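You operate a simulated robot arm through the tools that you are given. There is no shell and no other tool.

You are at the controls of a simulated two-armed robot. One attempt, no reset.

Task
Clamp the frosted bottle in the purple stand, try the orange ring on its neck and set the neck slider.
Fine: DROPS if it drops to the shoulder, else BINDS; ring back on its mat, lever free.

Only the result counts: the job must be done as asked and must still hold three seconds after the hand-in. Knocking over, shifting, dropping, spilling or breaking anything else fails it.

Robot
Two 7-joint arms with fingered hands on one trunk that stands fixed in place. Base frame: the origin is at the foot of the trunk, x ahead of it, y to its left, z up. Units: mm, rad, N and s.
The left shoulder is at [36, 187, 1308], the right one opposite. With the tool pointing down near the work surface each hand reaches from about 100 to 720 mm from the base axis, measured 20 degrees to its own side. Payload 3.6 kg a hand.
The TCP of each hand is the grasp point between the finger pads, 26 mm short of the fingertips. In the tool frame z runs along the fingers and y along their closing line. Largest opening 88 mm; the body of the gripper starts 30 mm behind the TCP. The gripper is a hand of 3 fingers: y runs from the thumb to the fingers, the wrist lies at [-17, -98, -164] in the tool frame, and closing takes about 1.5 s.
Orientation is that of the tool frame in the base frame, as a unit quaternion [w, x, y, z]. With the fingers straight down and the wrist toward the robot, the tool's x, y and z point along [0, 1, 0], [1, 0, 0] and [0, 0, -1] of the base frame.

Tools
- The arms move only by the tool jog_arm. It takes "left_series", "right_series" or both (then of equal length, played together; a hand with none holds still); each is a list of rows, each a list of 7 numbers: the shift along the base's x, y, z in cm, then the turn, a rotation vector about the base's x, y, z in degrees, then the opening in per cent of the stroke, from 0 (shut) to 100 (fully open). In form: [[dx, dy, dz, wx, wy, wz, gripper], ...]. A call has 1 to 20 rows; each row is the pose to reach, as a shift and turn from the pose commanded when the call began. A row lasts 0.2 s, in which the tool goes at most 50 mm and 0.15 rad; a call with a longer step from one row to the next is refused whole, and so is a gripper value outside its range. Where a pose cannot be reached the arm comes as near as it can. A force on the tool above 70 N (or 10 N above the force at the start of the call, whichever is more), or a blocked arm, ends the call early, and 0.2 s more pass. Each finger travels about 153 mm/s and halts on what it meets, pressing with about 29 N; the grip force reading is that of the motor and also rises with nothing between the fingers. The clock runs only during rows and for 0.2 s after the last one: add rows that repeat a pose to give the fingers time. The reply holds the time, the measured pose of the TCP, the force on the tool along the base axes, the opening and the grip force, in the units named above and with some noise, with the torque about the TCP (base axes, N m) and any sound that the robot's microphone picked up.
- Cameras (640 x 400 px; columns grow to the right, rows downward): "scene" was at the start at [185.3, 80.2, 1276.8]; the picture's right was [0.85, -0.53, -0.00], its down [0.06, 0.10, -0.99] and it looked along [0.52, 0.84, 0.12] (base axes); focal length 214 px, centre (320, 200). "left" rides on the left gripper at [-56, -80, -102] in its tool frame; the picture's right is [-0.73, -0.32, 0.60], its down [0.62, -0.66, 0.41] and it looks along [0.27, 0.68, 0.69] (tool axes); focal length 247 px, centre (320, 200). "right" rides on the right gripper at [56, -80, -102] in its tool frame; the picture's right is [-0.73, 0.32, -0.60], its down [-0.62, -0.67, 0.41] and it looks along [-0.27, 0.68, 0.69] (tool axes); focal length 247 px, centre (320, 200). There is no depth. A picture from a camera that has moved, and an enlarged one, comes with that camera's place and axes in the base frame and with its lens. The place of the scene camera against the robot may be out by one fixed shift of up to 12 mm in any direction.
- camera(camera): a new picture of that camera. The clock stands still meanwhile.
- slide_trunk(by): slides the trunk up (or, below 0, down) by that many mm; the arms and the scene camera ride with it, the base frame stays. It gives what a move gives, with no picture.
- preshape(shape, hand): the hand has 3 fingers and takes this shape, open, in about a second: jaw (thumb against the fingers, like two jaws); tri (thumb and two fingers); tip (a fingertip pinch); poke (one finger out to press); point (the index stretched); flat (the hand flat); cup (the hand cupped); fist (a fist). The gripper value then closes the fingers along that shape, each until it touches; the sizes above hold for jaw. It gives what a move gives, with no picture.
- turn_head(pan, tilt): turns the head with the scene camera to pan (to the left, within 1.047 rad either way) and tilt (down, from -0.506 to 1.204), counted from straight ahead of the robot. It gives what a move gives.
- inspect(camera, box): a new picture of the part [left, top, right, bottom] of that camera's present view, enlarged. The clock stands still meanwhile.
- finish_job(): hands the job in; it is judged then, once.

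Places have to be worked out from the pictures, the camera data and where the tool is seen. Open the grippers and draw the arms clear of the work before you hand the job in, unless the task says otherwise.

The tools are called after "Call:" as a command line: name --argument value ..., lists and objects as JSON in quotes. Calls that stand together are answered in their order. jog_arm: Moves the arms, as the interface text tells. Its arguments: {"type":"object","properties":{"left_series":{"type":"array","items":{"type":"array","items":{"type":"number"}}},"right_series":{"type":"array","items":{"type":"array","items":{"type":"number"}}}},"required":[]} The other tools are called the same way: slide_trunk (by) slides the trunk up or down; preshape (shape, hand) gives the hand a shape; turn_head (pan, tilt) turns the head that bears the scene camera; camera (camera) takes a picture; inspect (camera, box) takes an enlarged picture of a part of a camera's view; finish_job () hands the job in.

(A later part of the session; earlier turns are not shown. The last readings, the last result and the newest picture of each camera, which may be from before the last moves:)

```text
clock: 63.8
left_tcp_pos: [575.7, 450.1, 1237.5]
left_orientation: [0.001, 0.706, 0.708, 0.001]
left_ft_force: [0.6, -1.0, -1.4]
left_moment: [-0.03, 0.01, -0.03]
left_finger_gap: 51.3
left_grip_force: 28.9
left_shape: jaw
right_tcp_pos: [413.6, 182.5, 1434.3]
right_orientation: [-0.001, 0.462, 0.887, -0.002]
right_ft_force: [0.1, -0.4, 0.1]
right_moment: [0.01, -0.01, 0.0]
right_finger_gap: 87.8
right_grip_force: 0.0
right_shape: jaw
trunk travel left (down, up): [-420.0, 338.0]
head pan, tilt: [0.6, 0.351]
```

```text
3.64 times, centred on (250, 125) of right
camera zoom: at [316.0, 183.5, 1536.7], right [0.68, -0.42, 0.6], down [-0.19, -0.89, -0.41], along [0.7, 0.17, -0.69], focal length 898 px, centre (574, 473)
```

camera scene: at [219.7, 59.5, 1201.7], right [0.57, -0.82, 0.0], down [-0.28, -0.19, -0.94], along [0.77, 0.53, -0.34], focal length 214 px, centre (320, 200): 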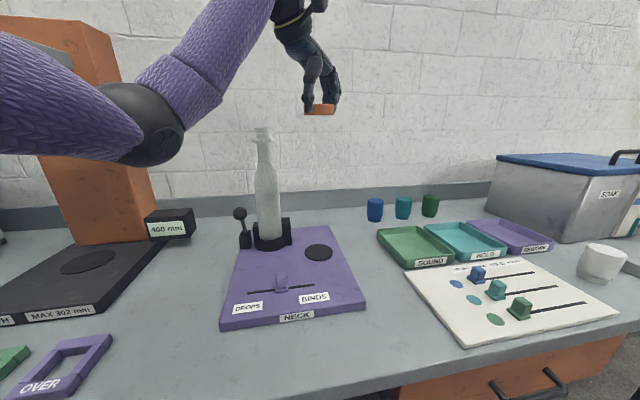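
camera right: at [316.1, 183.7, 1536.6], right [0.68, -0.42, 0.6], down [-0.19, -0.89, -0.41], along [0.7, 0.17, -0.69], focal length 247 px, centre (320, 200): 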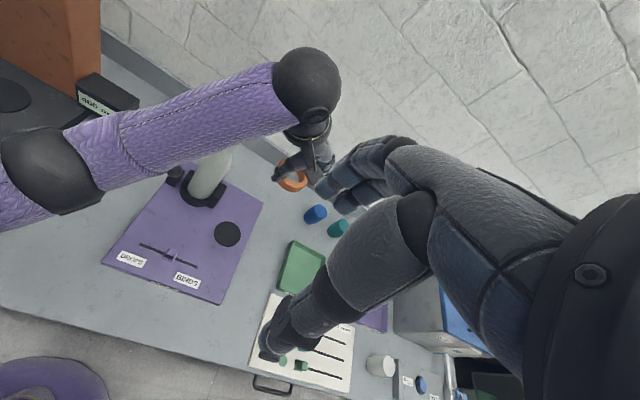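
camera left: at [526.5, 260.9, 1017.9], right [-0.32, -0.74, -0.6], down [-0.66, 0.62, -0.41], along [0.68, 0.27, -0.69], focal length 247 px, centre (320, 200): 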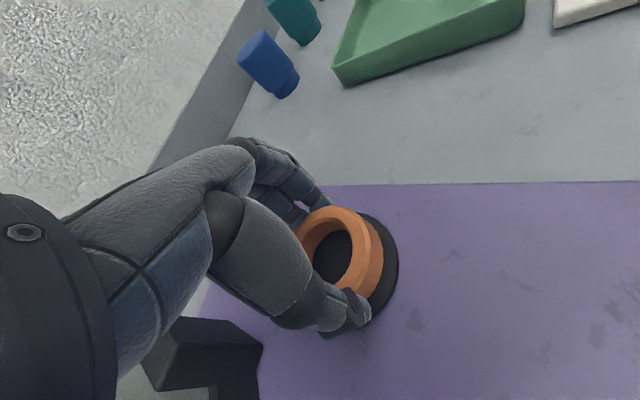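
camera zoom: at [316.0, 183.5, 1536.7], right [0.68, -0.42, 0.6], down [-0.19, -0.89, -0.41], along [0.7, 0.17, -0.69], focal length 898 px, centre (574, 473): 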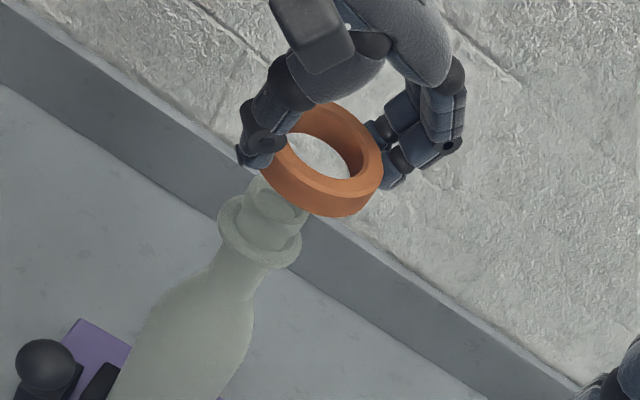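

Three views put the ring ≈6 mm too far in +x of the bead axis. I shift (−5.5,+1) mm and lower to just above the mouth, then check concentricity.

Call:
jog_arm --left_series '[[-0.3, 0.05, 0, 0, 0, 0, 40], [-0.55, 0.1, -0.5, 0, 0, 0, 40], [-0.55, 0.1, -1.2, 0, 0, 0, 40], [-0.55, 0.1, -1.6, 0, 0, 0, 40], [-0.55, 0.1, -1.6, 0, 0, 0, 40]]'

Call:
inspect --camera "scene" --box '[240, 80, 310, 180]'

Call:
inspect --camera "left" --box '[270, 170, 430, 330]'

Call:
inspect --camera "right" --box '[200, 80, 280, 160]'

```text
clock: 65.0
left_tcp_pos: [571.4, 452.3, 1220.3]
left_orientation: [0.002, 0.707, 0.708, 0.001]
left_ft_force: [-0.7, -0.3, -0.7]
left_moment: [-0.02, -0.01, -0.02]
left_finger_gap: 51.2
left_grip_force: 28.6
left_shape: jaw
right_tcp_pos: [412.9, 182.6, 1434.4]
right_orientation: [0.0, 0.462, 0.887, -0.002]
right_ft_force: [-0.8, -0.2, -0.6]
right_moment: [-0.02, 0.03, -0.06]
right_finger_gap: 87.7
right_grip_force: 0.0
right_shape: jaw
trunk travel left (down, up): [-420.0, 338.0]
head pan, tilt: [0.6, 0.351]
```

```text
4.00 times, centred on (275, 130) of scene
camera zoom: at [219.6, 59.4, 1201.8], right [0.57, -0.82, 0.0], down [-0.28, -0.19, -0.94], along [0.77, 0.53, -0.34], focal length 858 px, centre (500, 480)
```

zoom: 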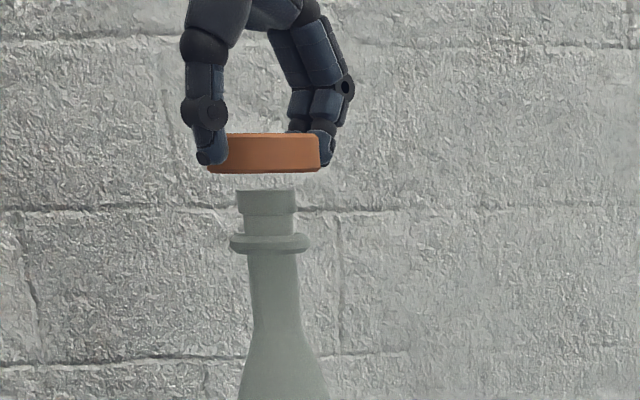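

```text
2.50 times, centred on (350, 250) of left
camera zoom: at [490.3, 394.1, 1322.8], right [-0.32, -0.74, -0.6], down [-0.66, 0.62, -0.41], along [0.68, 0.27, -0.69], focal length 617 px, centre (245, 75)
```

zoom: 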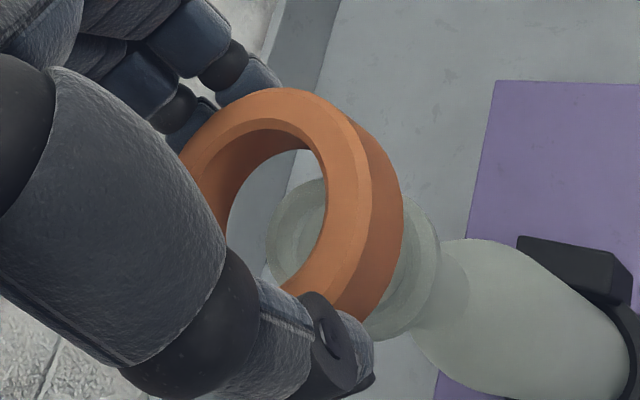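

```text
5.00 times, centred on (240, 120) of right
camera zoom: at [316.0, 183.5, 1536.7], right [0.68, -0.42, 0.6], down [-0.19, -0.89, -0.41], along [0.7, 0.17, -0.69], focal length 1235 px, centre (720, 600)
```

zoom: 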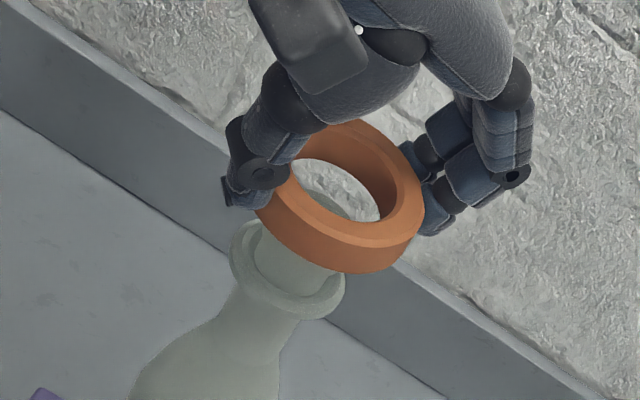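

The ring is now concentric with the mouth within ~2 mm and ≈10 mm above it. I lower 29 mm so the ring surrounds the mouth just above the bead, watching force.

Call:
jog_arm --left_series '[[0, 0, -0.5, 0, 0, 0, 40], [0, 0, -1, 0, 0, 0, 40], [0, 0, -1.5, 0, 0, 0, 40], [0, 0, -2, 0, 0, 0, 40], [0, 0, -2.5, 0, 0, 0, 40], [0, 0, -2.9, 0, 0, 0, 40], [0, 0, -2.9, 0, 0, 0, 40]]'

Call:
inspect --camera "scene" --box '[240, 80, 310, 180]'

Call:
inspect --camera "left" --box '[270, 170, 430, 330]'

Call:
inspect --camera "right" --box '[200, 80, 280, 160]'

```text
clock: 66.6
left_tcp_pos: [570.8, 449.4, 1191.3]
left_orientation: [0.002, 0.707, 0.708, 0.001]
left_ft_force: [-0.1, 0.4, -0.6]
left_moment: [0.0, 0.01, -0.01]
left_finger_gap: 51.3
left_grip_force: 29.1
left_shape: jaw
right_tcp_pos: [413.6, 183.2, 1433.5]
right_orientation: [-0.001, 0.462, 0.887, -0.002]
right_ft_force: [0.1, 0.4, 0.2]
right_moment: [-0.03, 0.01, 0.04]
right_finger_gap: 88.0
right_grip_force: 0.2
right_shape: jaw
trunk travel left (down, up): [-420.0, 338.0]
head pan, tilt: [0.6, 0.351]
```

```text
4.00 times, centred on (275, 130) of scene
camera zoom: at [219.6, 59.4, 1201.8], right [0.57, -0.82, 0.0], down [-0.28, -0.19, -0.94], along [0.77, 0.53, -0.34], focal length 858 px, centre (500, 480)
```

zoom: 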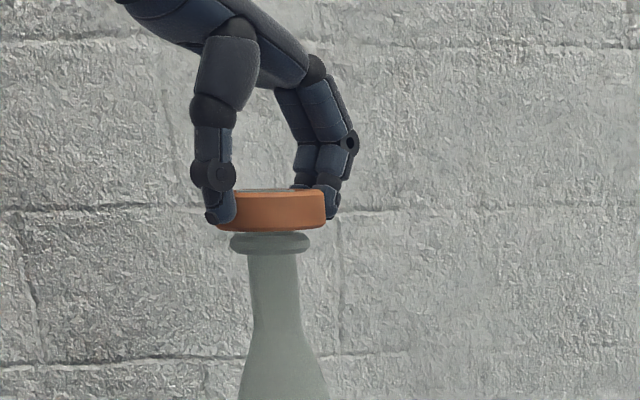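

```text
2.50 times, centred on (350, 250) of left
camera zoom: at [491.0, 393.4, 1292.9], right [-0.32, -0.74, -0.6], down [-0.66, 0.62, -0.41], along [0.68, 0.27, -0.69], focal length 617 px, centre (245, 75)
```

zoom: 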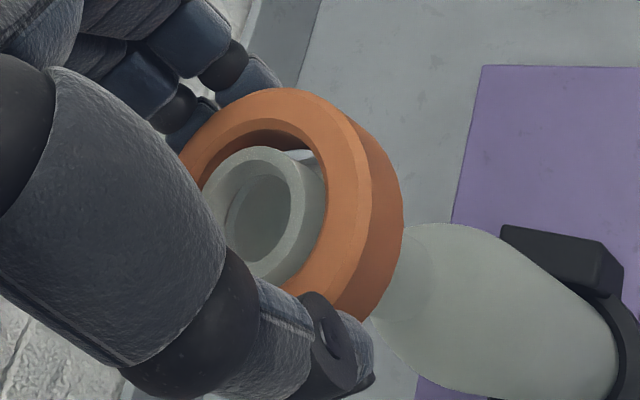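

```text
5.00 times, centred on (240, 120) of right
camera zoom: at [316.0, 183.5, 1536.7], right [0.68, -0.42, 0.6], down [-0.19, -0.89, -0.41], along [0.7, 0.17, -0.69], focal length 1235 px, centre (720, 600)
```

zoom: 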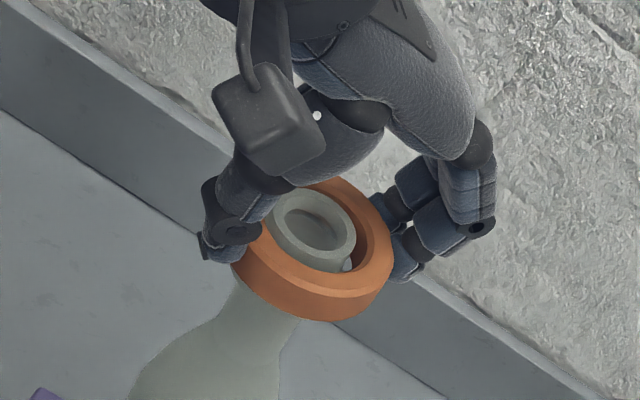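

The ring surrounds the mouth just above the bead, concentric, with no contact force. I open the fingers gradually to let the ring go and see what it does.

Call:
jog_arm --left_series '[[0, 0, 0, 0, 0, 0, 50], [0, 0, 0, 0, 0, 0, 58], [0, 0, 0, 0, 0, 0, 64], [0, 0, 0, 0, 0, 0, 70], [0, 0, 0, 0, 0, 0, 76], [0, 0, 0, 0, 0, 0, 84], [0, 0, 0, 0, 0, 0, 92], [0, 0, 0, 0, 0, 0, 100], [0, 0, 0, 0, 0, 0, 100]]'

Call:
inspect --camera "scene" --box '[240, 80, 310, 180]'

Call:
inspect --camera "left" --box '[270, 170, 430, 330]'

Call:
inspect --camera "right" --box '[200, 80, 280, 160]'

```text
clock: 68.6
left_tcp_pos: [571.7, 450.5, 1191.4]
left_orientation: [0.002, 0.706, 0.708, 0.001]
left_ft_force: [0.1, 0.7, -0.1]
left_moment: [-0.04, 0.0, 0.0]
left_finger_gap: 87.5
left_grip_force: 0.0
left_shape: jaw
right_tcp_pos: [414.2, 181.6, 1434.8]
right_orientation: [-0.001, 0.462, 0.887, -0.002]
right_ft_force: [-0.6, -0.6, 1.1]
right_moment: [-0.06, -0.02, 0.0]
right_finger_gap: 87.8
right_grip_force: 0.2
right_shape: jaw
trunk travel left (down, up): [-420.0, 338.0]
head pan, tilt: [0.6, 0.351]
```

```text
4.00 times, centred on (275, 130) of scene
camera zoom: at [219.6, 59.4, 1201.8], right [0.57, -0.82, 0.0], down [-0.28, -0.19, -0.94], along [0.77, 0.53, -0.34], focal length 858 px, centre (500, 480)
```

zoom: 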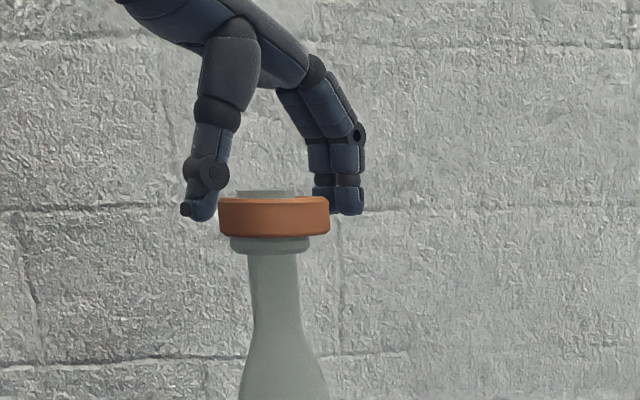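

```text
2.50 times, centred on (350, 250) of left
camera zoom: at [490.9, 393.4, 1293.0], right [-0.32, -0.74, -0.6], down [-0.66, 0.62, -0.41], along [0.68, 0.27, -0.69], focal length 617 px, centre (245, 75)
```

zoom: 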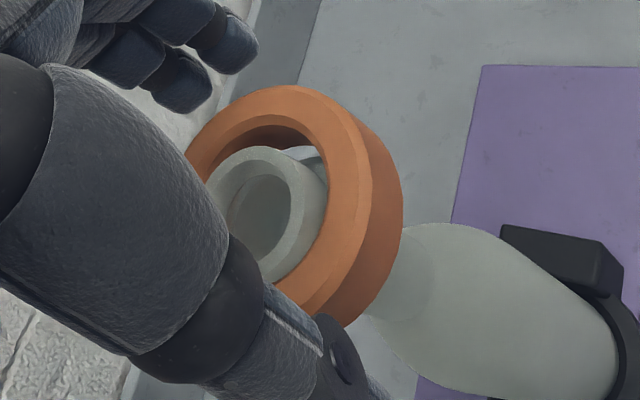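

```text
5.00 times, centred on (240, 120) of right
camera zoom: at [315.9, 183.5, 1536.7], right [0.68, -0.42, 0.6], down [-0.19, -0.89, -0.41], along [0.7, 0.17, -0.69], focal length 1235 px, centre (720, 600)
```

zoom: 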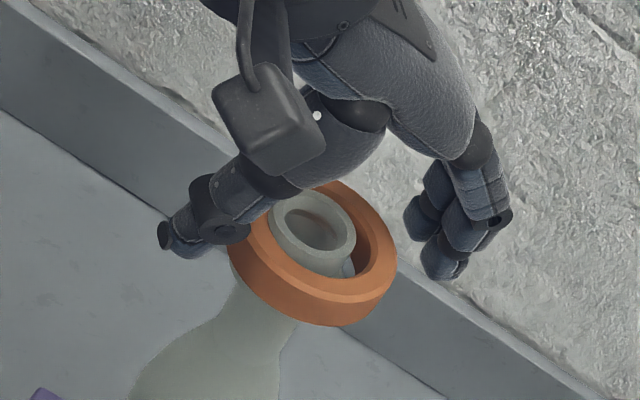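

The ring rests on the bead, ≈3 mm off-centre. To rule out a false hang-up I measure hole against bead more closely.

Call:
inspect --camera "right" --box '[224, 112, 254, 150]'

Call:
inspect --camera "scene" --box '[262, 120, 282, 145]'

Call:
inspect --camera "left" --box '[310, 185, 375, 255]'

```text
10.53 times, centred on (239, 131) of right
camera zoom: at [315.9, 183.5, 1536.7], right [0.68, -0.42, 0.6], down [-0.19, -0.89, -0.41], along [0.7, 0.17, -0.69], focal length 2600 px, centre (1173, 926)
```

zoom: 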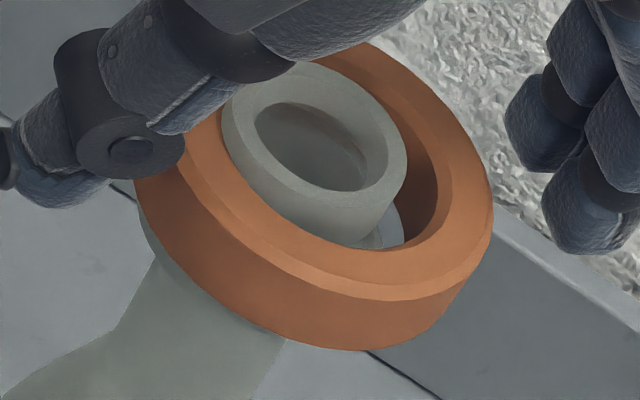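

```text
16.00 times, centred on (272, 132) of scene
camera zoom: at [219.6, 59.4, 1201.8], right [0.57, -0.82, 0.0], down [-0.28, -0.19, -0.94], along [0.77, 0.53, -0.34], focal length 3432 px, centre (1088, 1280)
```

zoom: 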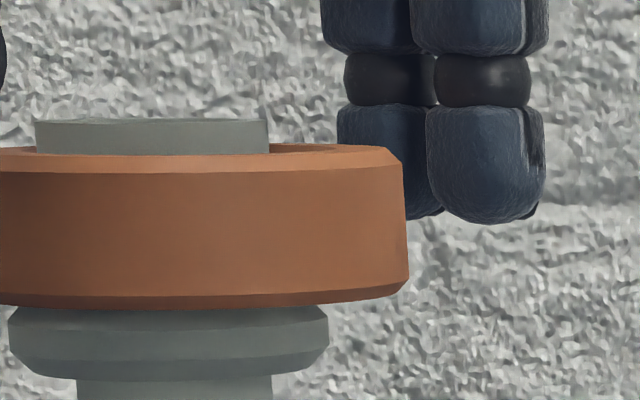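

```text
5.71 times, centred on (342, 220) of left
camera zoom: at [490.9, 393.4, 1293.0], right [-0.32, -0.74, -0.6], down [-0.66, 0.62, -0.41], along [0.68, 0.27, -0.69], focal length 1411 px, centre (191, 86)
```

zoom: 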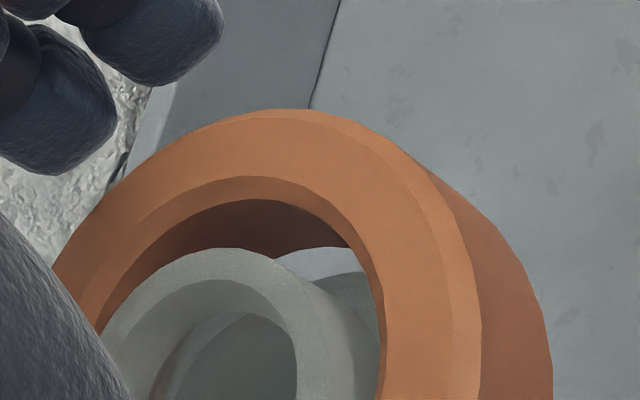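

The hole looks ≈40–41 mm against a 44.4 mm bead, but the ring sits off-centre, so I test it properly: regrip it (which recentres it) and press down gently.

Call:
jog_arm --left_series '[[0, 0, -0.2, 0, 0, 0, 100], [0, 0, -0.4, 0, 0, 0, 100], [0, 0, -0.4, 0, 0, 0, 88], [0, 0, -0.4, 0, 0, 0, 80], [0, 0, -0.4, 0, 0, 0, 74], [0, 0, -0.4, 0, 0, 0, 68], [0, 0, -0.4, 0, 0, 0, 60], [0, 0, -0.4, 0, 0, 0, 50], [0, 0, -0.4, 0, 0, 0, 40], [0, 0, -0.4, 0, 0, 0, 40], [0, 0, -0.4, 0, 0, 0, 40]]'

Call:
inspect --camera "scene" --box '[240, 80, 310, 180]'

Call:
inspect --camera "left" --box '[270, 170, 430, 330]'

Call:
inspect --camera "right" --box '[224, 112, 254, 150]'

```text
clock: 71.0
left_tcp_pos: [570.0, 450.9, 1187.7]
left_orientation: [0.002, 0.707, 0.708, 0.001]
left_ft_force: [0.0, -0.3, 0.2]
left_moment: [0.03, -0.02, -0.03]
left_finger_gap: 51.1
left_grip_force: 29.0
left_shape: jaw
right_tcp_pos: [412.6, 182.1, 1433.1]
right_orientation: [-0.001, 0.462, 0.887, -0.001]
right_ft_force: [0.1, -0.2, -0.4]
right_moment: [0.0, -0.06, -0.01]
right_finger_gap: 87.6
right_grip_force: 0.1
right_shape: jaw
trunk travel left (down, up): [-420.0, 338.0]
head pan, tilt: [0.6, 0.351]
```

```text
4.00 times, centred on (275, 130) of scene
camera zoom: at [219.6, 59.4, 1201.8], right [0.57, -0.82, 0.0], down [-0.28, -0.19, -0.94], along [0.77, 0.53, -0.34], focal length 858 px, centre (500, 480)
```

zoom: 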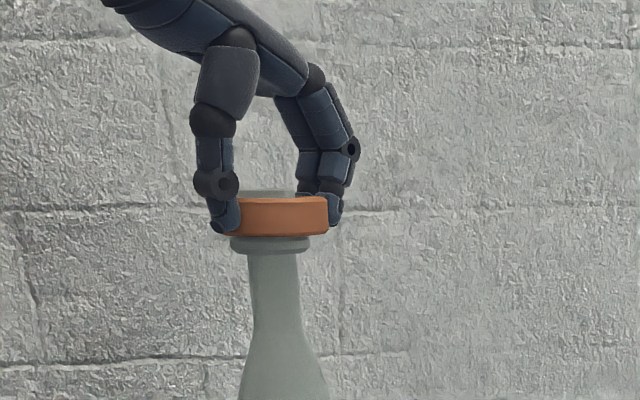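

```text
2.50 times, centred on (350, 250) of left
camera zoom: at [490.6, 393.9, 1288.6], right [-0.32, -0.74, -0.6], down [-0.66, 0.62, -0.41], along [0.68, 0.27, -0.69], focal length 617 px, centre (245, 75)
```

zoom: 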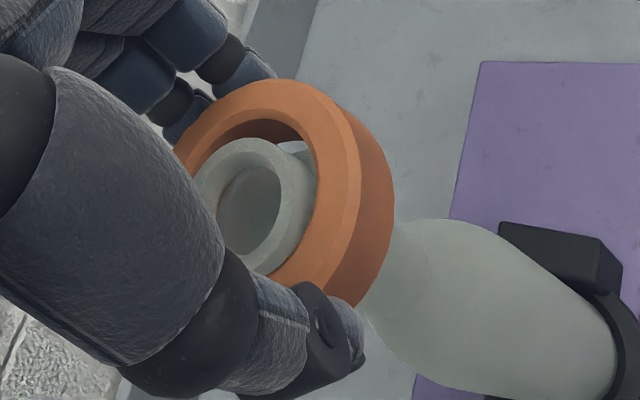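

```text
10.53 times, centred on (239, 131) of right
camera zoom: at [316.0, 183.5, 1536.7], right [0.68, -0.42, 0.6], down [-0.19, -0.89, -0.41], along [0.7, 0.17, -0.69], focal length 2600 px, centre (1173, 926)
```

zoom: 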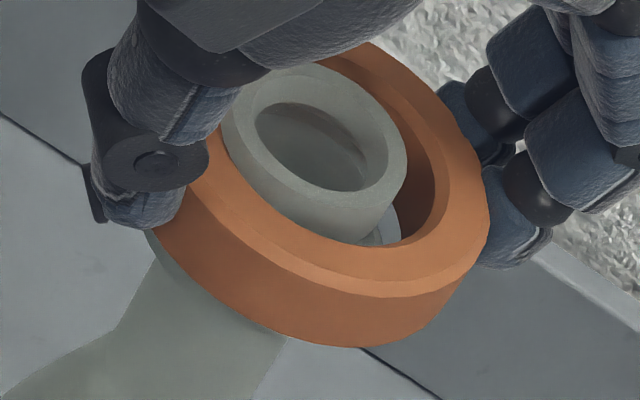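

The ring is still offset ≈4 mm in +x against the mouth. Holding it, I shift it −4 mm in x to centre it over the bead and then press down up to 4 mm.

Call:
jog_arm --left_series '[[-0.1, 0, 0.1, 0, 0, 0, 40], [-0.25, 0, 0.1, 0, 0, 0, 40], [-0.4, -0.05, 0.1, 0, 0, 0, 40], [-0.4, -0.05, 0, 0, 0, 0, 40], [-0.4, -0.05, -0.1, 0, 0, 0, 40], [-0.4, -0.05, -0.2, 0, 0, 0, 40], [-0.4, -0.05, -0.3, 0, 0, 0, 40], [-0.4, -0.05, -0.3, 0, 0, 0, 40]]'

Call:
inspect --camera "scene" --box '[240, 80, 310, 180]'

Call:
inspect --camera "right" --box '[224, 112, 254, 150]'

Call:
inspect --camera "left" --box '[270, 170, 430, 330]'

```text
clock: 72.8
left_tcp_pos: [566.8, 448.8, 1186.9]
left_orientation: [0.002, 0.707, 0.708, 0.003]
left_ft_force: [-0.3, 0.4, 8.1]
left_moment: [0.03, 0.01, 0.05]
left_finger_gap: 50.8
left_grip_force: 28.9
left_shape: jaw
right_tcp_pos: [413.0, 182.3, 1433.9]
right_orientation: [-0.001, 0.461, 0.887, -0.001]
right_ft_force: [0.7, 0.4, -1.2]
right_moment: [0.01, -0.01, 0.03]
right_finger_gap: 87.6
right_grip_force: 0.0
right_shape: jaw
trunk travel left (down, up): [-420.0, 338.0]
head pan, tilt: [0.6, 0.351]
```

```text
4.00 times, centred on (275, 130) of scene
camera zoom: at [218.9, 59.1, 1202.0], right [0.57, -0.82, 0.0], down [-0.28, -0.19, -0.94], along [0.77, 0.53, -0.34], focal length 858 px, centre (500, 480)
```

zoom: 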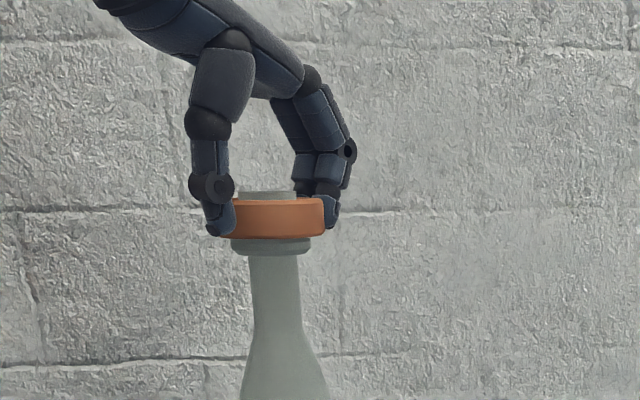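

```text
10.53 times, centred on (239, 131) of right
camera zoom: at [315.0, 183.0, 1537.0], right [0.68, -0.42, 0.6], down [-0.19, -0.89, -0.41], along [0.7, 0.17, -0.69], focal length 2600 px, centre (1173, 926)
```

zoom: 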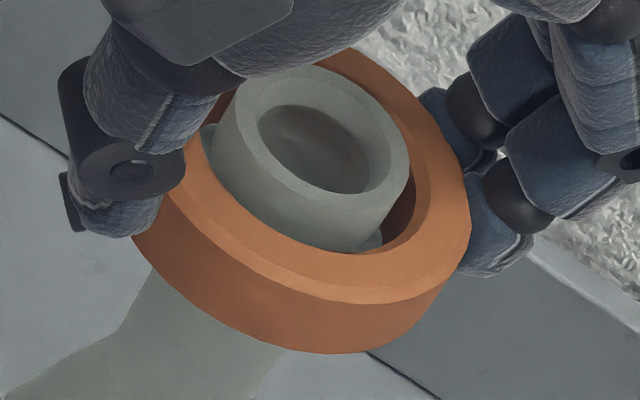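

```text
2.50 times, centred on (350, 250) of left
camera zoom: at [485.7, 392.6, 1287.6], right [-0.31, -0.74, -0.6], down [-0.66, 0.62, -0.42], along [0.68, 0.27, -0.68], focal length 617 px, centre (245, 75)
```

zoom: 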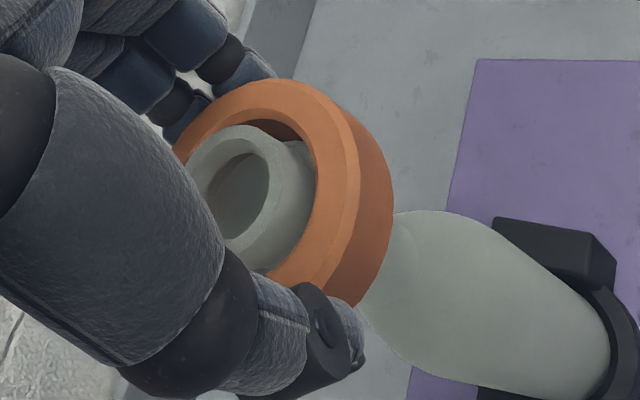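

Centred over the bead (bead visible all round inside the hole), it bears 8 N without passing. I wiggle ±2 mm in all directions under the same light press to be sure.

Call:
jog_arm --left_series '[[0.1, 0, 0, 0, 0, 0, 40], [0.2, 0, 0, 0, 0, 0, 40], [0.1, 0.15, 0, 0, 0, 0, 40], [0, 0.2, 0, 0, 0, 0, 40], [-0.15, 0.1, 0, 0, 0, 0, 40], [-0.2, 0, 0, 0, 0, 0, 40], [-0.1, -0.15, 0, 0, 0, 0, 40], [0, -0.2, 0, 0, 0, 0, 40], [0.1, -0.1, 0, 0, 0, 0, 40], [0, 0, 0, 0, 0, 0, 40], [0, 0, 0, 0, 0, 0, 40]]'

Call:
inspect --camera "scene" --box '[240, 80, 310, 180]'

Call:
inspect --camera "right" --box '[180, 80, 270, 220]'

```text
clock: 75.2
left_tcp_pos: [566.0, 449.4, 1185.3]
left_orientation: [0.002, 0.708, 0.706, 0.0]
left_ft_force: [-0.1, 0.0, 12.2]
left_moment: [0.06, 0.01, -0.04]
left_finger_gap: 50.7
left_grip_force: 29.0
left_shape: jaw
right_tcp_pos: [411.2, 181.0, 1434.9]
right_orientation: [-0.001, 0.461, 0.887, -0.001]
right_ft_force: [0.2, -0.5, 0.4]
right_moment: [0.03, -0.01, 0.0]
right_finger_gap: 87.6
right_grip_force: 0.0
right_shape: jaw
trunk travel left (down, up): [-420.0, 338.0]
head pan, tilt: [0.6, 0.351]
```

```text
4.00 times, centred on (275, 130) of scene
camera zoom: at [218.5, 58.7, 1202.1], right [0.57, -0.82, 0.0], down [-0.28, -0.19, -0.94], along [0.78, 0.53, -0.34], focal length 858 px, centre (500, 480)
```

zoom: 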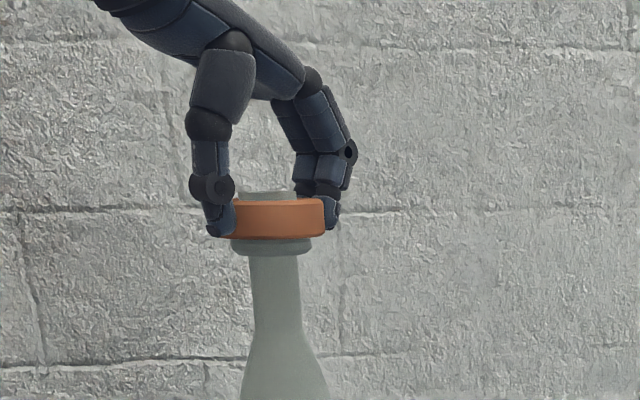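

```text
2.86 times, centred on (225, 150) of right
camera zoom: at [314.5, 182.6, 1537.1], right [0.68, -0.42, 0.6], down [-0.19, -0.89, -0.41], along [0.7, 0.17, -0.69], focal length 706 px, centre (591, 343)
```

zoom: 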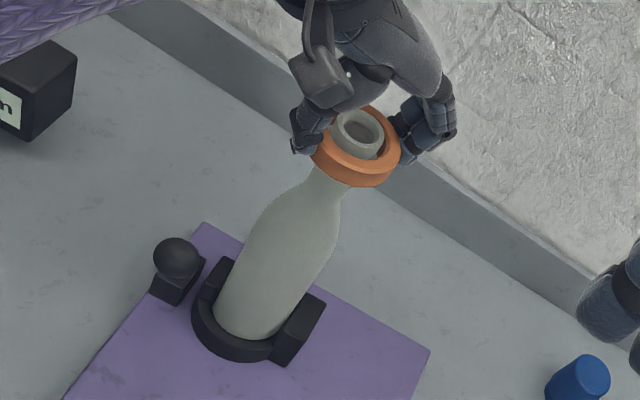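

It never passes: the ring BINDS on the bead (12 N borne, also when released). I lift it off and carry it back over its mat.

Call:
jog_arm --left_series '[[0, 0, 0.5, 0, 0, 0, 40], [0, 0, 2, 0, 0, 0, 40], [0, 0, 4, 0, 0, 0, 40], [0, 0, 5.8, 0, 0, 0, 40], [0.5, -1.6, 6, 0, 0, 0, 40], [1.5, -4.8, 6, 0, 0, 0, 40], [2.5, -8.2, 6, 0, 0, 0, 40], [3.5, -11.4, 6, 0, 0, 0, 40], [4, -13.1, 6, 0, 0, 0, 40], [4, -13.1, 3, 0, 0, 0, 40], [4, -13.1, -1, 0, 0, 0, 40], [4, -13.1, -5, 0, 0, 0, 40], [4, -13.1, -9, 0, 0, 0, 40], [4, -13.1, -13, 0, 0, 0, 40], [4, -13.1, -17, 0, 0, 0, 40], [4, -13.1, -17, 0, 0, 0, 40]]'

Call:
inspect --camera "left" --box '[230, 150, 470, 380]'

Call:
inspect --camera "right" --box '[180, 100, 310, 270]'

Call:
inspect --camera "scene" --box '[225, 120, 375, 280]'

```text
clock: 78.6
left_tcp_pos: [608.0, 319.2, 1014.4]
left_orientation: [0.001, 0.706, 0.708, 0.001]
left_ft_force: [0.4, 0.1, -0.7]
left_moment: [0.0, 0.02, -0.01]
left_finger_gap: 50.6
left_grip_force: 29.1
left_shape: jaw
right_tcp_pos: [412.8, 182.6, 1434.5]
right_orientation: [-0.001, 0.462, 0.887, -0.002]
right_ft_force: [0.3, -0.3, 0.4]
right_moment: [0.02, 0.0, 0.0]
right_finger_gap: 87.6
right_grip_force: 0.1
right_shape: jaw
trunk travel left (down, up): [-420.0, 338.0]
head pan, tilt: [0.6, 0.351]
```

```text
1.74 times, centred on (350, 265) of left
camera zoom: at [527.5, 261.5, 1115.0], right [-0.32, -0.74, -0.6], down [-0.66, 0.62, -0.41], along [0.68, 0.27, -0.69], focal length 430 px, centre (268, 87)
```

zoom: 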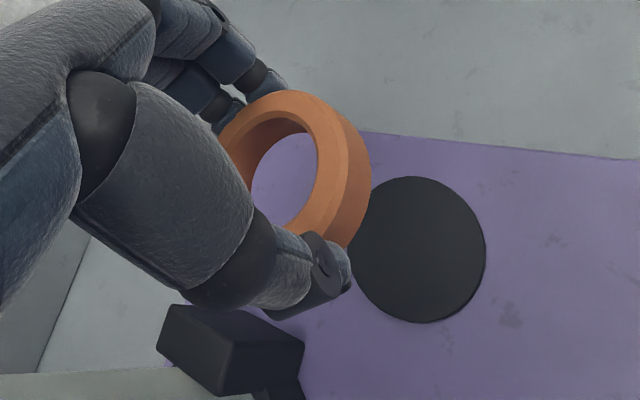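

```text
2.35 times, centred on (245, 185) of right
camera zoom: at [315.9, 183.3, 1536.8], right [0.68, -0.42, 0.6], down [-0.19, -0.89, -0.41], along [0.7, 0.17, -0.69], focal length 581 px, centre (496, 235)
```

zoom: 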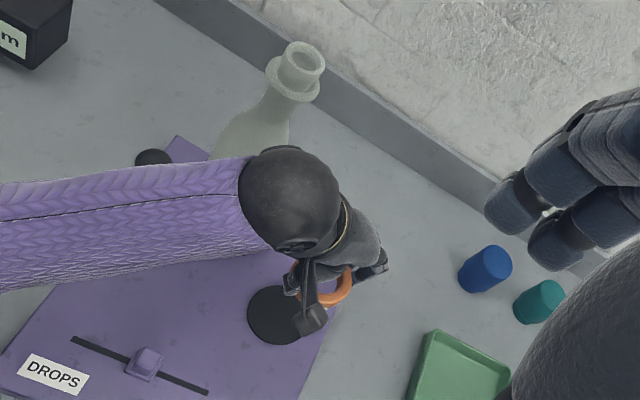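

```text
2.50 times, centred on (300, 200) of scene
camera zoom: at [219.5, 59.2, 1201.8], right [0.57, -0.82, 0.0], down [-0.28, -0.19, -0.94], along [0.77, 0.53, -0.34], focal length 536 px, centre (370, 200)
```

zoom: 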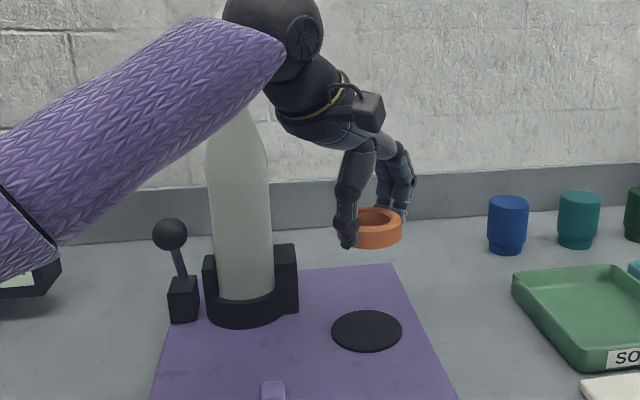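

The bare mat and held ring are both in view; ring offsets are a few mm. I lower to ≈18 mm above the mat and compare again where parallax is small.

Call:
jog_arm --left_series '[[-0.1, 0, -2.5, 0, 0, 0, 40], [-0.2, 0, -5, 0, 0, 0, 40], [-0.3, 0, -7, 0, 0, 0, 40], [-0.3, 0, -8, 0, 0, 0, 40], [-0.3, 0, -8, 0, 0, 0, 40]]'

Call:
inspect --camera "left" --box '[250, 170, 430, 350]'

Call:
inspect --camera "scene" --box '[275, 190, 365, 280]'

Call:
inspect --camera "right" --box '[190, 180, 280, 270]'

```text
clock: 79.8
left_tcp_pos: [604.0, 318.5, 935.0]
left_orientation: [0.002, 0.706, 0.708, 0.001]
left_ft_force: [0.8, 0.2, -1.5]
left_moment: [0.0, 0.0, -0.01]
left_finger_gap: 50.5
left_grip_force: 28.7
left_shape: jaw
right_tcp_pos: [414.2, 182.6, 1433.8]
right_orientation: [-0.002, 0.463, 0.887, -0.002]
right_ft_force: [0.5, 0.3, 0.0]
right_moment: [-0.04, -0.03, 0.01]
right_finger_gap: 87.6
right_grip_force: 0.0
right_shape: jaw
trunk travel left (down, up): [-420.0, 338.0]
head pan, tilt: [0.6, 0.351]
```

```text
2.22 times, centred on (340, 260) of left
camera zoom: at [523.7, 261.6, 1036.7], right [-0.32, -0.74, -0.6], down [-0.66, 0.62, -0.41], along [0.68, 0.27, -0.69], focal length 549 px, centre (276, 67)
```

zoom: 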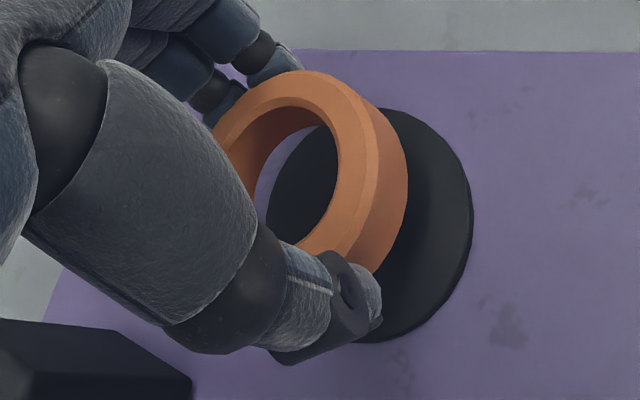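

```text
4.44 times, centred on (320, 235) of scene
camera zoom: at [219.6, 59.3, 1201.8], right [0.57, -0.82, 0.0], down [-0.28, -0.19, -0.94], along [0.77, 0.53, -0.34], focal length 953 px, centre (320, 44)
```

zoom: 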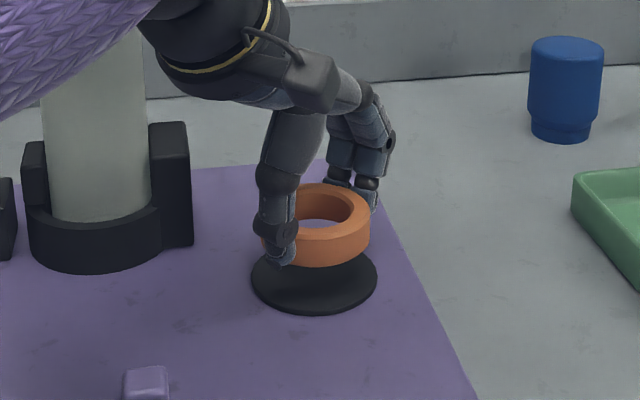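

```text
4.44 times, centred on (235, 225) of right
camera zoom: at [316.0, 183.4, 1536.7], right [0.68, -0.42, 0.6], down [-0.19, -0.89, -0.41], along [0.7, 0.17, -0.69], focal length 1098 px, centre (698, 89)
```

zoom: 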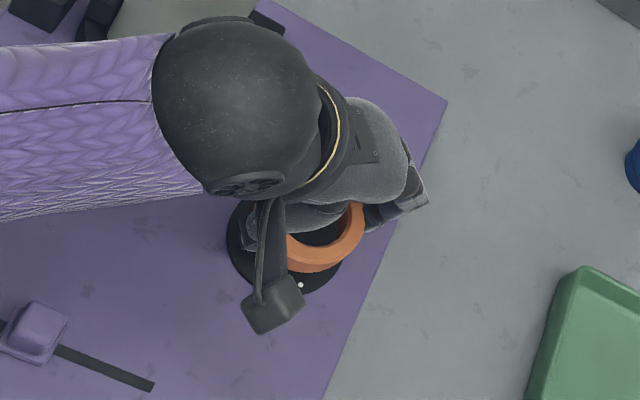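

Scene view: ring and mat centres align laterally, and lowering 18 mm gives the same ring-to-mat relation as originally. I lower to the mat.

Call:
jog_arm --left_series '[[0, 0, -0.6, 0, 0, 0, 40], [0, 0, -1.2, 0, 0, 0, 40], [0, 0, -1.6, 0, 0, 0, 40], [0, 0, -1.8, 0, 0, 0, 40], [0, 0, -1.8, 0, 0, 0, 40]]'

Call:
inspect --camera "scene" --box '[275, 190, 365, 280]'

Call:
inspect --camera "left" --box '[250, 170, 430, 350]'

```text
clock: 81.0
left_tcp_pos: [603.0, 319.6, 916.9]
left_orientation: [0.002, 0.707, 0.707, 0.001]
left_ft_force: [-0.1, 0.3, 0.7]
left_moment: [-0.02, -0.02, -0.04]
left_finger_gap: 50.6
left_grip_force: 29.2
left_shape: jaw
right_tcp_pos: [414.0, 182.9, 1434.0]
right_orientation: [-0.001, 0.462, 0.887, -0.001]
right_ft_force: [0.8, 0.2, -0.1]
right_moment: [0.01, -0.03, -0.01]
right_finger_gap: 87.7
right_grip_force: 0.0
right_shape: jaw
trunk travel left (down, up): [-420.0, 338.0]
head pan, tilt: [0.6, 0.351]
```

```text
4.44 times, centred on (320, 235) of scene
camera zoom: at [219.6, 59.4, 1201.8], right [0.57, -0.82, 0.0], down [-0.28, -0.19, -0.94], along [0.77, 0.53, -0.34], focal length 953 px, centre (320, 44)
```

zoom: 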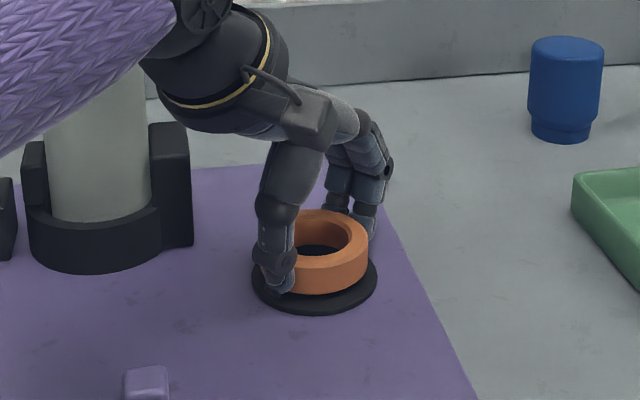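

```text
2.22 times, centred on (340, 260) of left
camera zoom: at [523.5, 262.5, 1019.0], right [-0.32, -0.74, -0.6], down [-0.66, 0.62, -0.41], along [0.68, 0.27, -0.69], focal length 549 px, centre (276, 67)
```

zoom: 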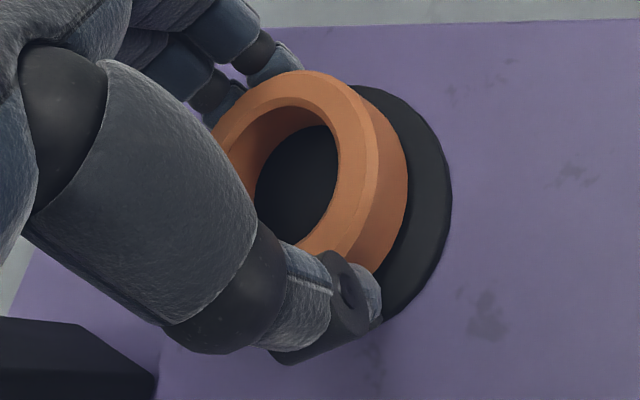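

No contact force yet, and the ring seems a few mm above the mat. I lower in 1 mm steps up to 4 mm.

Call:
jog_arm --left_series '[[0, 0, -0.1, 0, 0, 0, 40], [0, 0, -0.2, 0, 0, 0, 40], [0, 0, -0.3, 0, 0, 0, 40], [0, 0, -0.3, 0, 0, 0, 40]]'

Call:
inspect --camera "scene" --box '[275, 190, 365, 280]'

```text
clock: 82.0
left_tcp_pos: [603.0, 320.0, 914.2]
left_orientation: [0.001, 0.706, 0.708, 0.001]
left_ft_force: [0.4, 1.1, 3.4]
left_moment: [0.04, 0.02, 0.02]
left_finger_gap: 50.1
left_grip_force: 28.7
left_shape: jaw
right_tcp_pos: [413.5, 182.6, 1433.2]
right_orientation: [-0.001, 0.462, 0.887, -0.002]
right_ft_force: [0.7, -0.6, -0.7]
right_moment: [-0.02, 0.01, -0.04]
right_finger_gap: 87.8
right_grip_force: 0.2
right_shape: jaw
trunk travel left (down, up): [-420.0, 338.0]
head pan, tilt: [0.6, 0.351]
```

```text
4.44 times, centred on (320, 235) of scene
camera zoom: at [219.3, 59.3, 1201.9], right [0.57, -0.82, 0.0], down [-0.28, -0.19, -0.94], along [0.77, 0.53, -0.34], focal length 953 px, centre (320, 44)
```

zoom: 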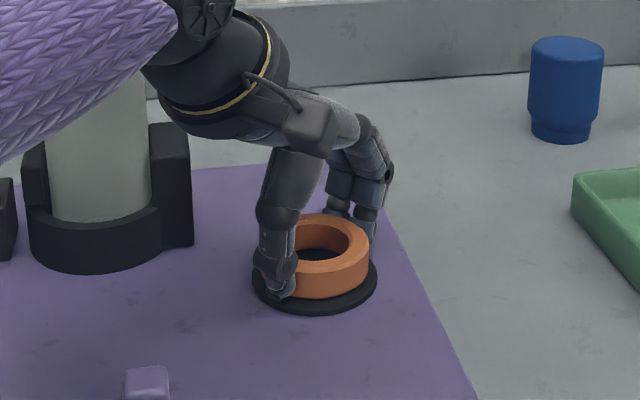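

Contact at 3.4 N: the ring is on the mat. I open gradually and lift the hand away.

Call:
jog_arm --left_series '[[0, 0, 0.1, 0, 0, 0, 50], [0, 0, 0.1, 0, 0, 0, 60], [0, 0, 0.1, 0, 0, 0, 68], [0, 0, 0.1, 0, 0, 0, 76], [0, 0, 0.1, 0, 0, 0, 84], [0, 0, 0.1, 0, 0, 0, 92], [0, 0, 0.1, 0, 0, 0, 100], [0, 0, 0.1, 0, 0, 0, 100]]'

Call:
inspect --camera "scene" --box '[275, 190, 365, 280]'

Call:
inspect --camera "left" --box '[250, 170, 430, 350]'

```text
clock: 83.8
left_tcp_pos: [602.9, 318.3, 915.3]
left_orientation: [0.002, 0.707, 0.708, 0.0]
left_ft_force: [-0.2, 0.3, -0.2]
left_moment: [0.02, -0.02, 0.03]
left_finger_gap: 87.6
left_grip_force: 0.0
left_shape: jaw
right_tcp_pos: [413.4, 182.0, 1433.2]
right_orientation: [0.0, 0.462, 0.887, -0.001]
right_ft_force: [0.6, -0.2, -0.7]
right_moment: [0.0, 0.0, 0.03]
right_finger_gap: 87.7
right_grip_force: 0.0
right_shape: jaw
trunk travel left (down, up): [-420.0, 338.0]
head pan, tilt: [0.6, 0.351]
```

```text
4.44 times, centred on (320, 235) of scene
camera zoom: at [219.6, 59.3, 1201.8], right [0.57, -0.82, 0.0], down [-0.28, -0.19, -0.94], along [0.77, 0.53, -0.34], focal length 953 px, centre (320, 44)
```

zoom: 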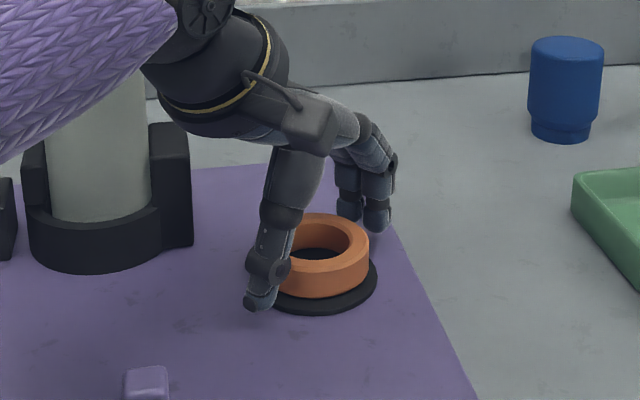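

```text
2.22 times, centred on (340, 260) of left
camera zoom: at [523.6, 262.3, 1016.6], right [-0.32, -0.74, -0.6], down [-0.66, 0.62, -0.41], along [0.68, 0.27, -0.69], focal length 549 px, centre (276, 67)
```

zoom: 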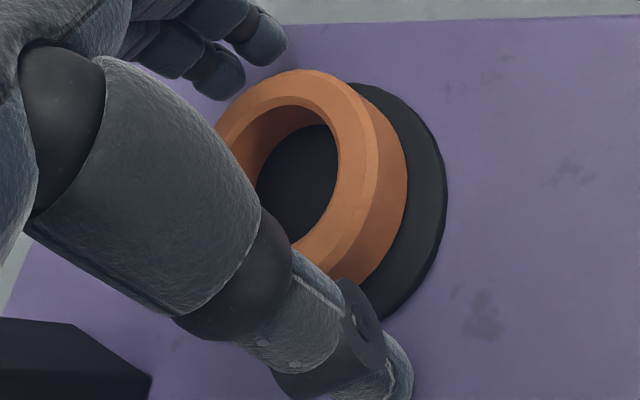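

Released. I lift straight up and check the ring's centring on the mat.

Call:
jog_arm --left_series '[[0, 0, 1.5, 0, 0, 0, 100], [0, 0, 4, 0, 0, 0, 100], [0, 0, 8, 0, 0, 0, 100], [0, 0, 12, 0, 0, 0, 100], [0, 0, 16, 0, 0, 0, 100], [0, 0, 19, 0, 0, 0, 100], [0, 0, 19, 0, 0, 0, 100]]'

Call:
inspect --camera "left" --box '[375, 245, 475, 345]'

Call:
inspect --camera "scene" --box '[275, 190, 365, 280]'

Call:
inspect --camera "right" --box '[190, 180, 280, 270]'

```text
clock: 85.4
left_tcp_pos: [601.7, 317.6, 1103.7]
left_orientation: [0.001, 0.707, 0.707, 0.0]
left_ft_force: [0.3, 0.4, 0.0]
left_moment: [-0.02, 0.01, -0.02]
left_finger_gap: 87.8
left_grip_force: 0.0
left_shape: jaw
right_tcp_pos: [413.6, 182.8, 1433.5]
right_orientation: [0.0, 0.462, 0.887, -0.002]
right_ft_force: [-0.4, -0.3, 0.2]
right_moment: [-0.04, -0.01, 0.0]
right_finger_gap: 87.4
right_grip_force: 0.0
right_shape: jaw
trunk travel left (down, up): [-420.0, 338.0]
head pan, tilt: [0.6, 0.351]
```

```text
4.00 times, centred on (425, 295) of left
camera zoom: at [523.1, 261.1, 1206.1], right [-0.32, -0.74, -0.6], down [-0.66, 0.62, -0.41], along [0.68, 0.27, -0.69], focal length 988 px, centre (-100, -180)
```

zoom: 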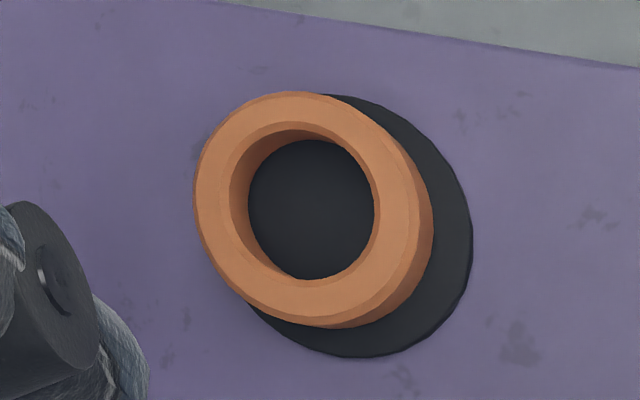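

```text
4.44 times, centred on (320, 235) of scene
camera zoom: at [219.6, 59.5, 1201.8], right [0.57, -0.82, 0.0], down [-0.28, -0.19, -0.94], along [0.77, 0.53, -0.34], focal length 953 px, centre (320, 44)
```

zoom: 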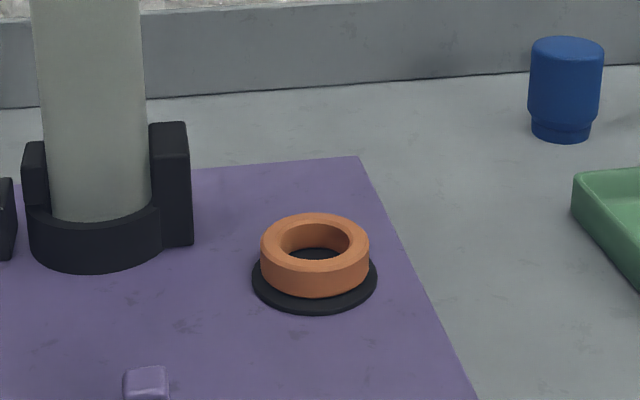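

```text
4.44 times, centred on (235, 225) of right
camera zoom: at [316.0, 183.6, 1536.6], right [0.68, -0.42, 0.6], down [-0.19, -0.89, -0.41], along [0.7, 0.17, -0.69], focal length 1098 px, centre (698, 89)
```

zoom: 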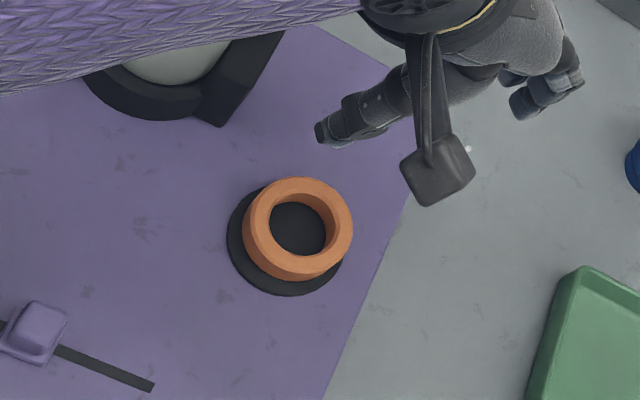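

The ring lies on the mat but ≈4–5 mm back of its original, centred place. I regrip it to trim that: descend, close, lift 4 mm, shift (−4,−2) mm and set down.

Call:
jog_arm --left_series '[[0.2, 0.1, -4, 0, 0, 0, 100], [0.4, 0.2, -8, 0, 0, 0, 100], [0.4, 0.2, -12, 0, 0, 0, 100], [0.4, 0.2, -16, 0, 0, 0, 100], [0.4, 0.2, -18, 0, 0, 0, 100], [0.4, 0.2, -18.9, 0, 0, 0, 100], [0.4, 0.2, -18.9, 0, 0, 0, 85], [0.4, 0.2, -18.9, 0, 0, 0, 76], [0.4, 0.2, -18.9, 0, 0, 0, 68], [0.4, 0.2, -18.9, 0, 0, 0, 60], [0.4, 0.2, -18.9, 0, 0, 0, 50], [0.4, 0.2, -18.9, 0, 0, 0, 40], [0.4, 0.2, -18.9, 0, 0, 0, 40], [0.4, 0.2, -18.9, 0, 0, 0, 40]]'

Call:
inspect --camera "scene" --box '[275, 190, 365, 280]'

Call:
inspect --camera "left" --box '[250, 170, 430, 350]'

```text
clock: 88.4
left_tcp_pos: [607.7, 321.1, 916.7]
left_orientation: [0.002, 0.707, 0.708, 0.001]
left_ft_force: [-0.3, 0.4, 0.3]
left_moment: [-0.03, 0.0, 0.01]
left_finger_gap: 50.9
left_grip_force: 29.1
left_shape: jaw
right_tcp_pos: [414.5, 182.7, 1434.2]
right_orientation: [0.0, 0.462, 0.887, -0.002]
right_ft_force: [0.3, -0.4, 0.2]
right_moment: [0.02, 0.0, -0.01]
right_finger_gap: 87.7
right_grip_force: 0.0
right_shape: jaw
trunk travel left (down, up): [-420.0, 338.0]
head pan, tilt: [0.6, 0.351]
```

```text
4.44 times, centred on (320, 235) of scene
camera zoom: at [219.6, 59.4, 1201.8], right [0.57, -0.82, 0.0], down [-0.28, -0.19, -0.94], along [0.77, 0.53, -0.34], focal length 953 px, centre (320, 44)
```

zoom: 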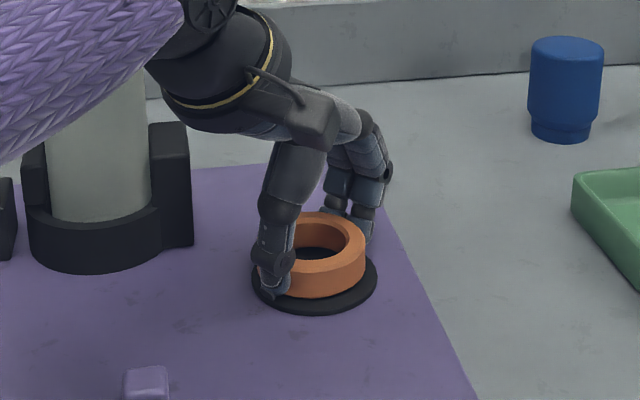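

```text
2.22 times, centred on (340, 260) of left
camera zoom: at [527.8, 263.9, 1016.9], right [-0.32, -0.74, -0.6], down [-0.66, 0.62, -0.41], along [0.68, 0.27, -0.69], focal length 549 px, centre (276, 67)
```

zoom: 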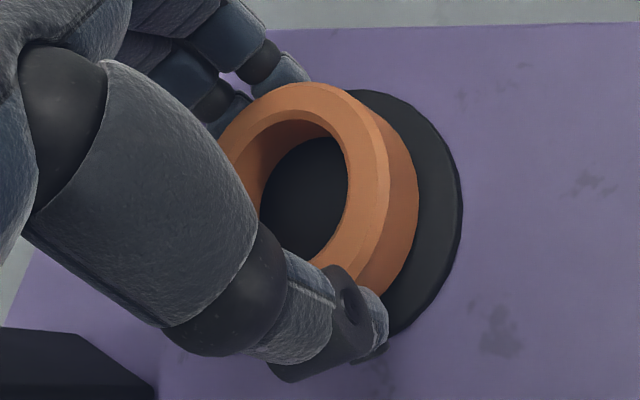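

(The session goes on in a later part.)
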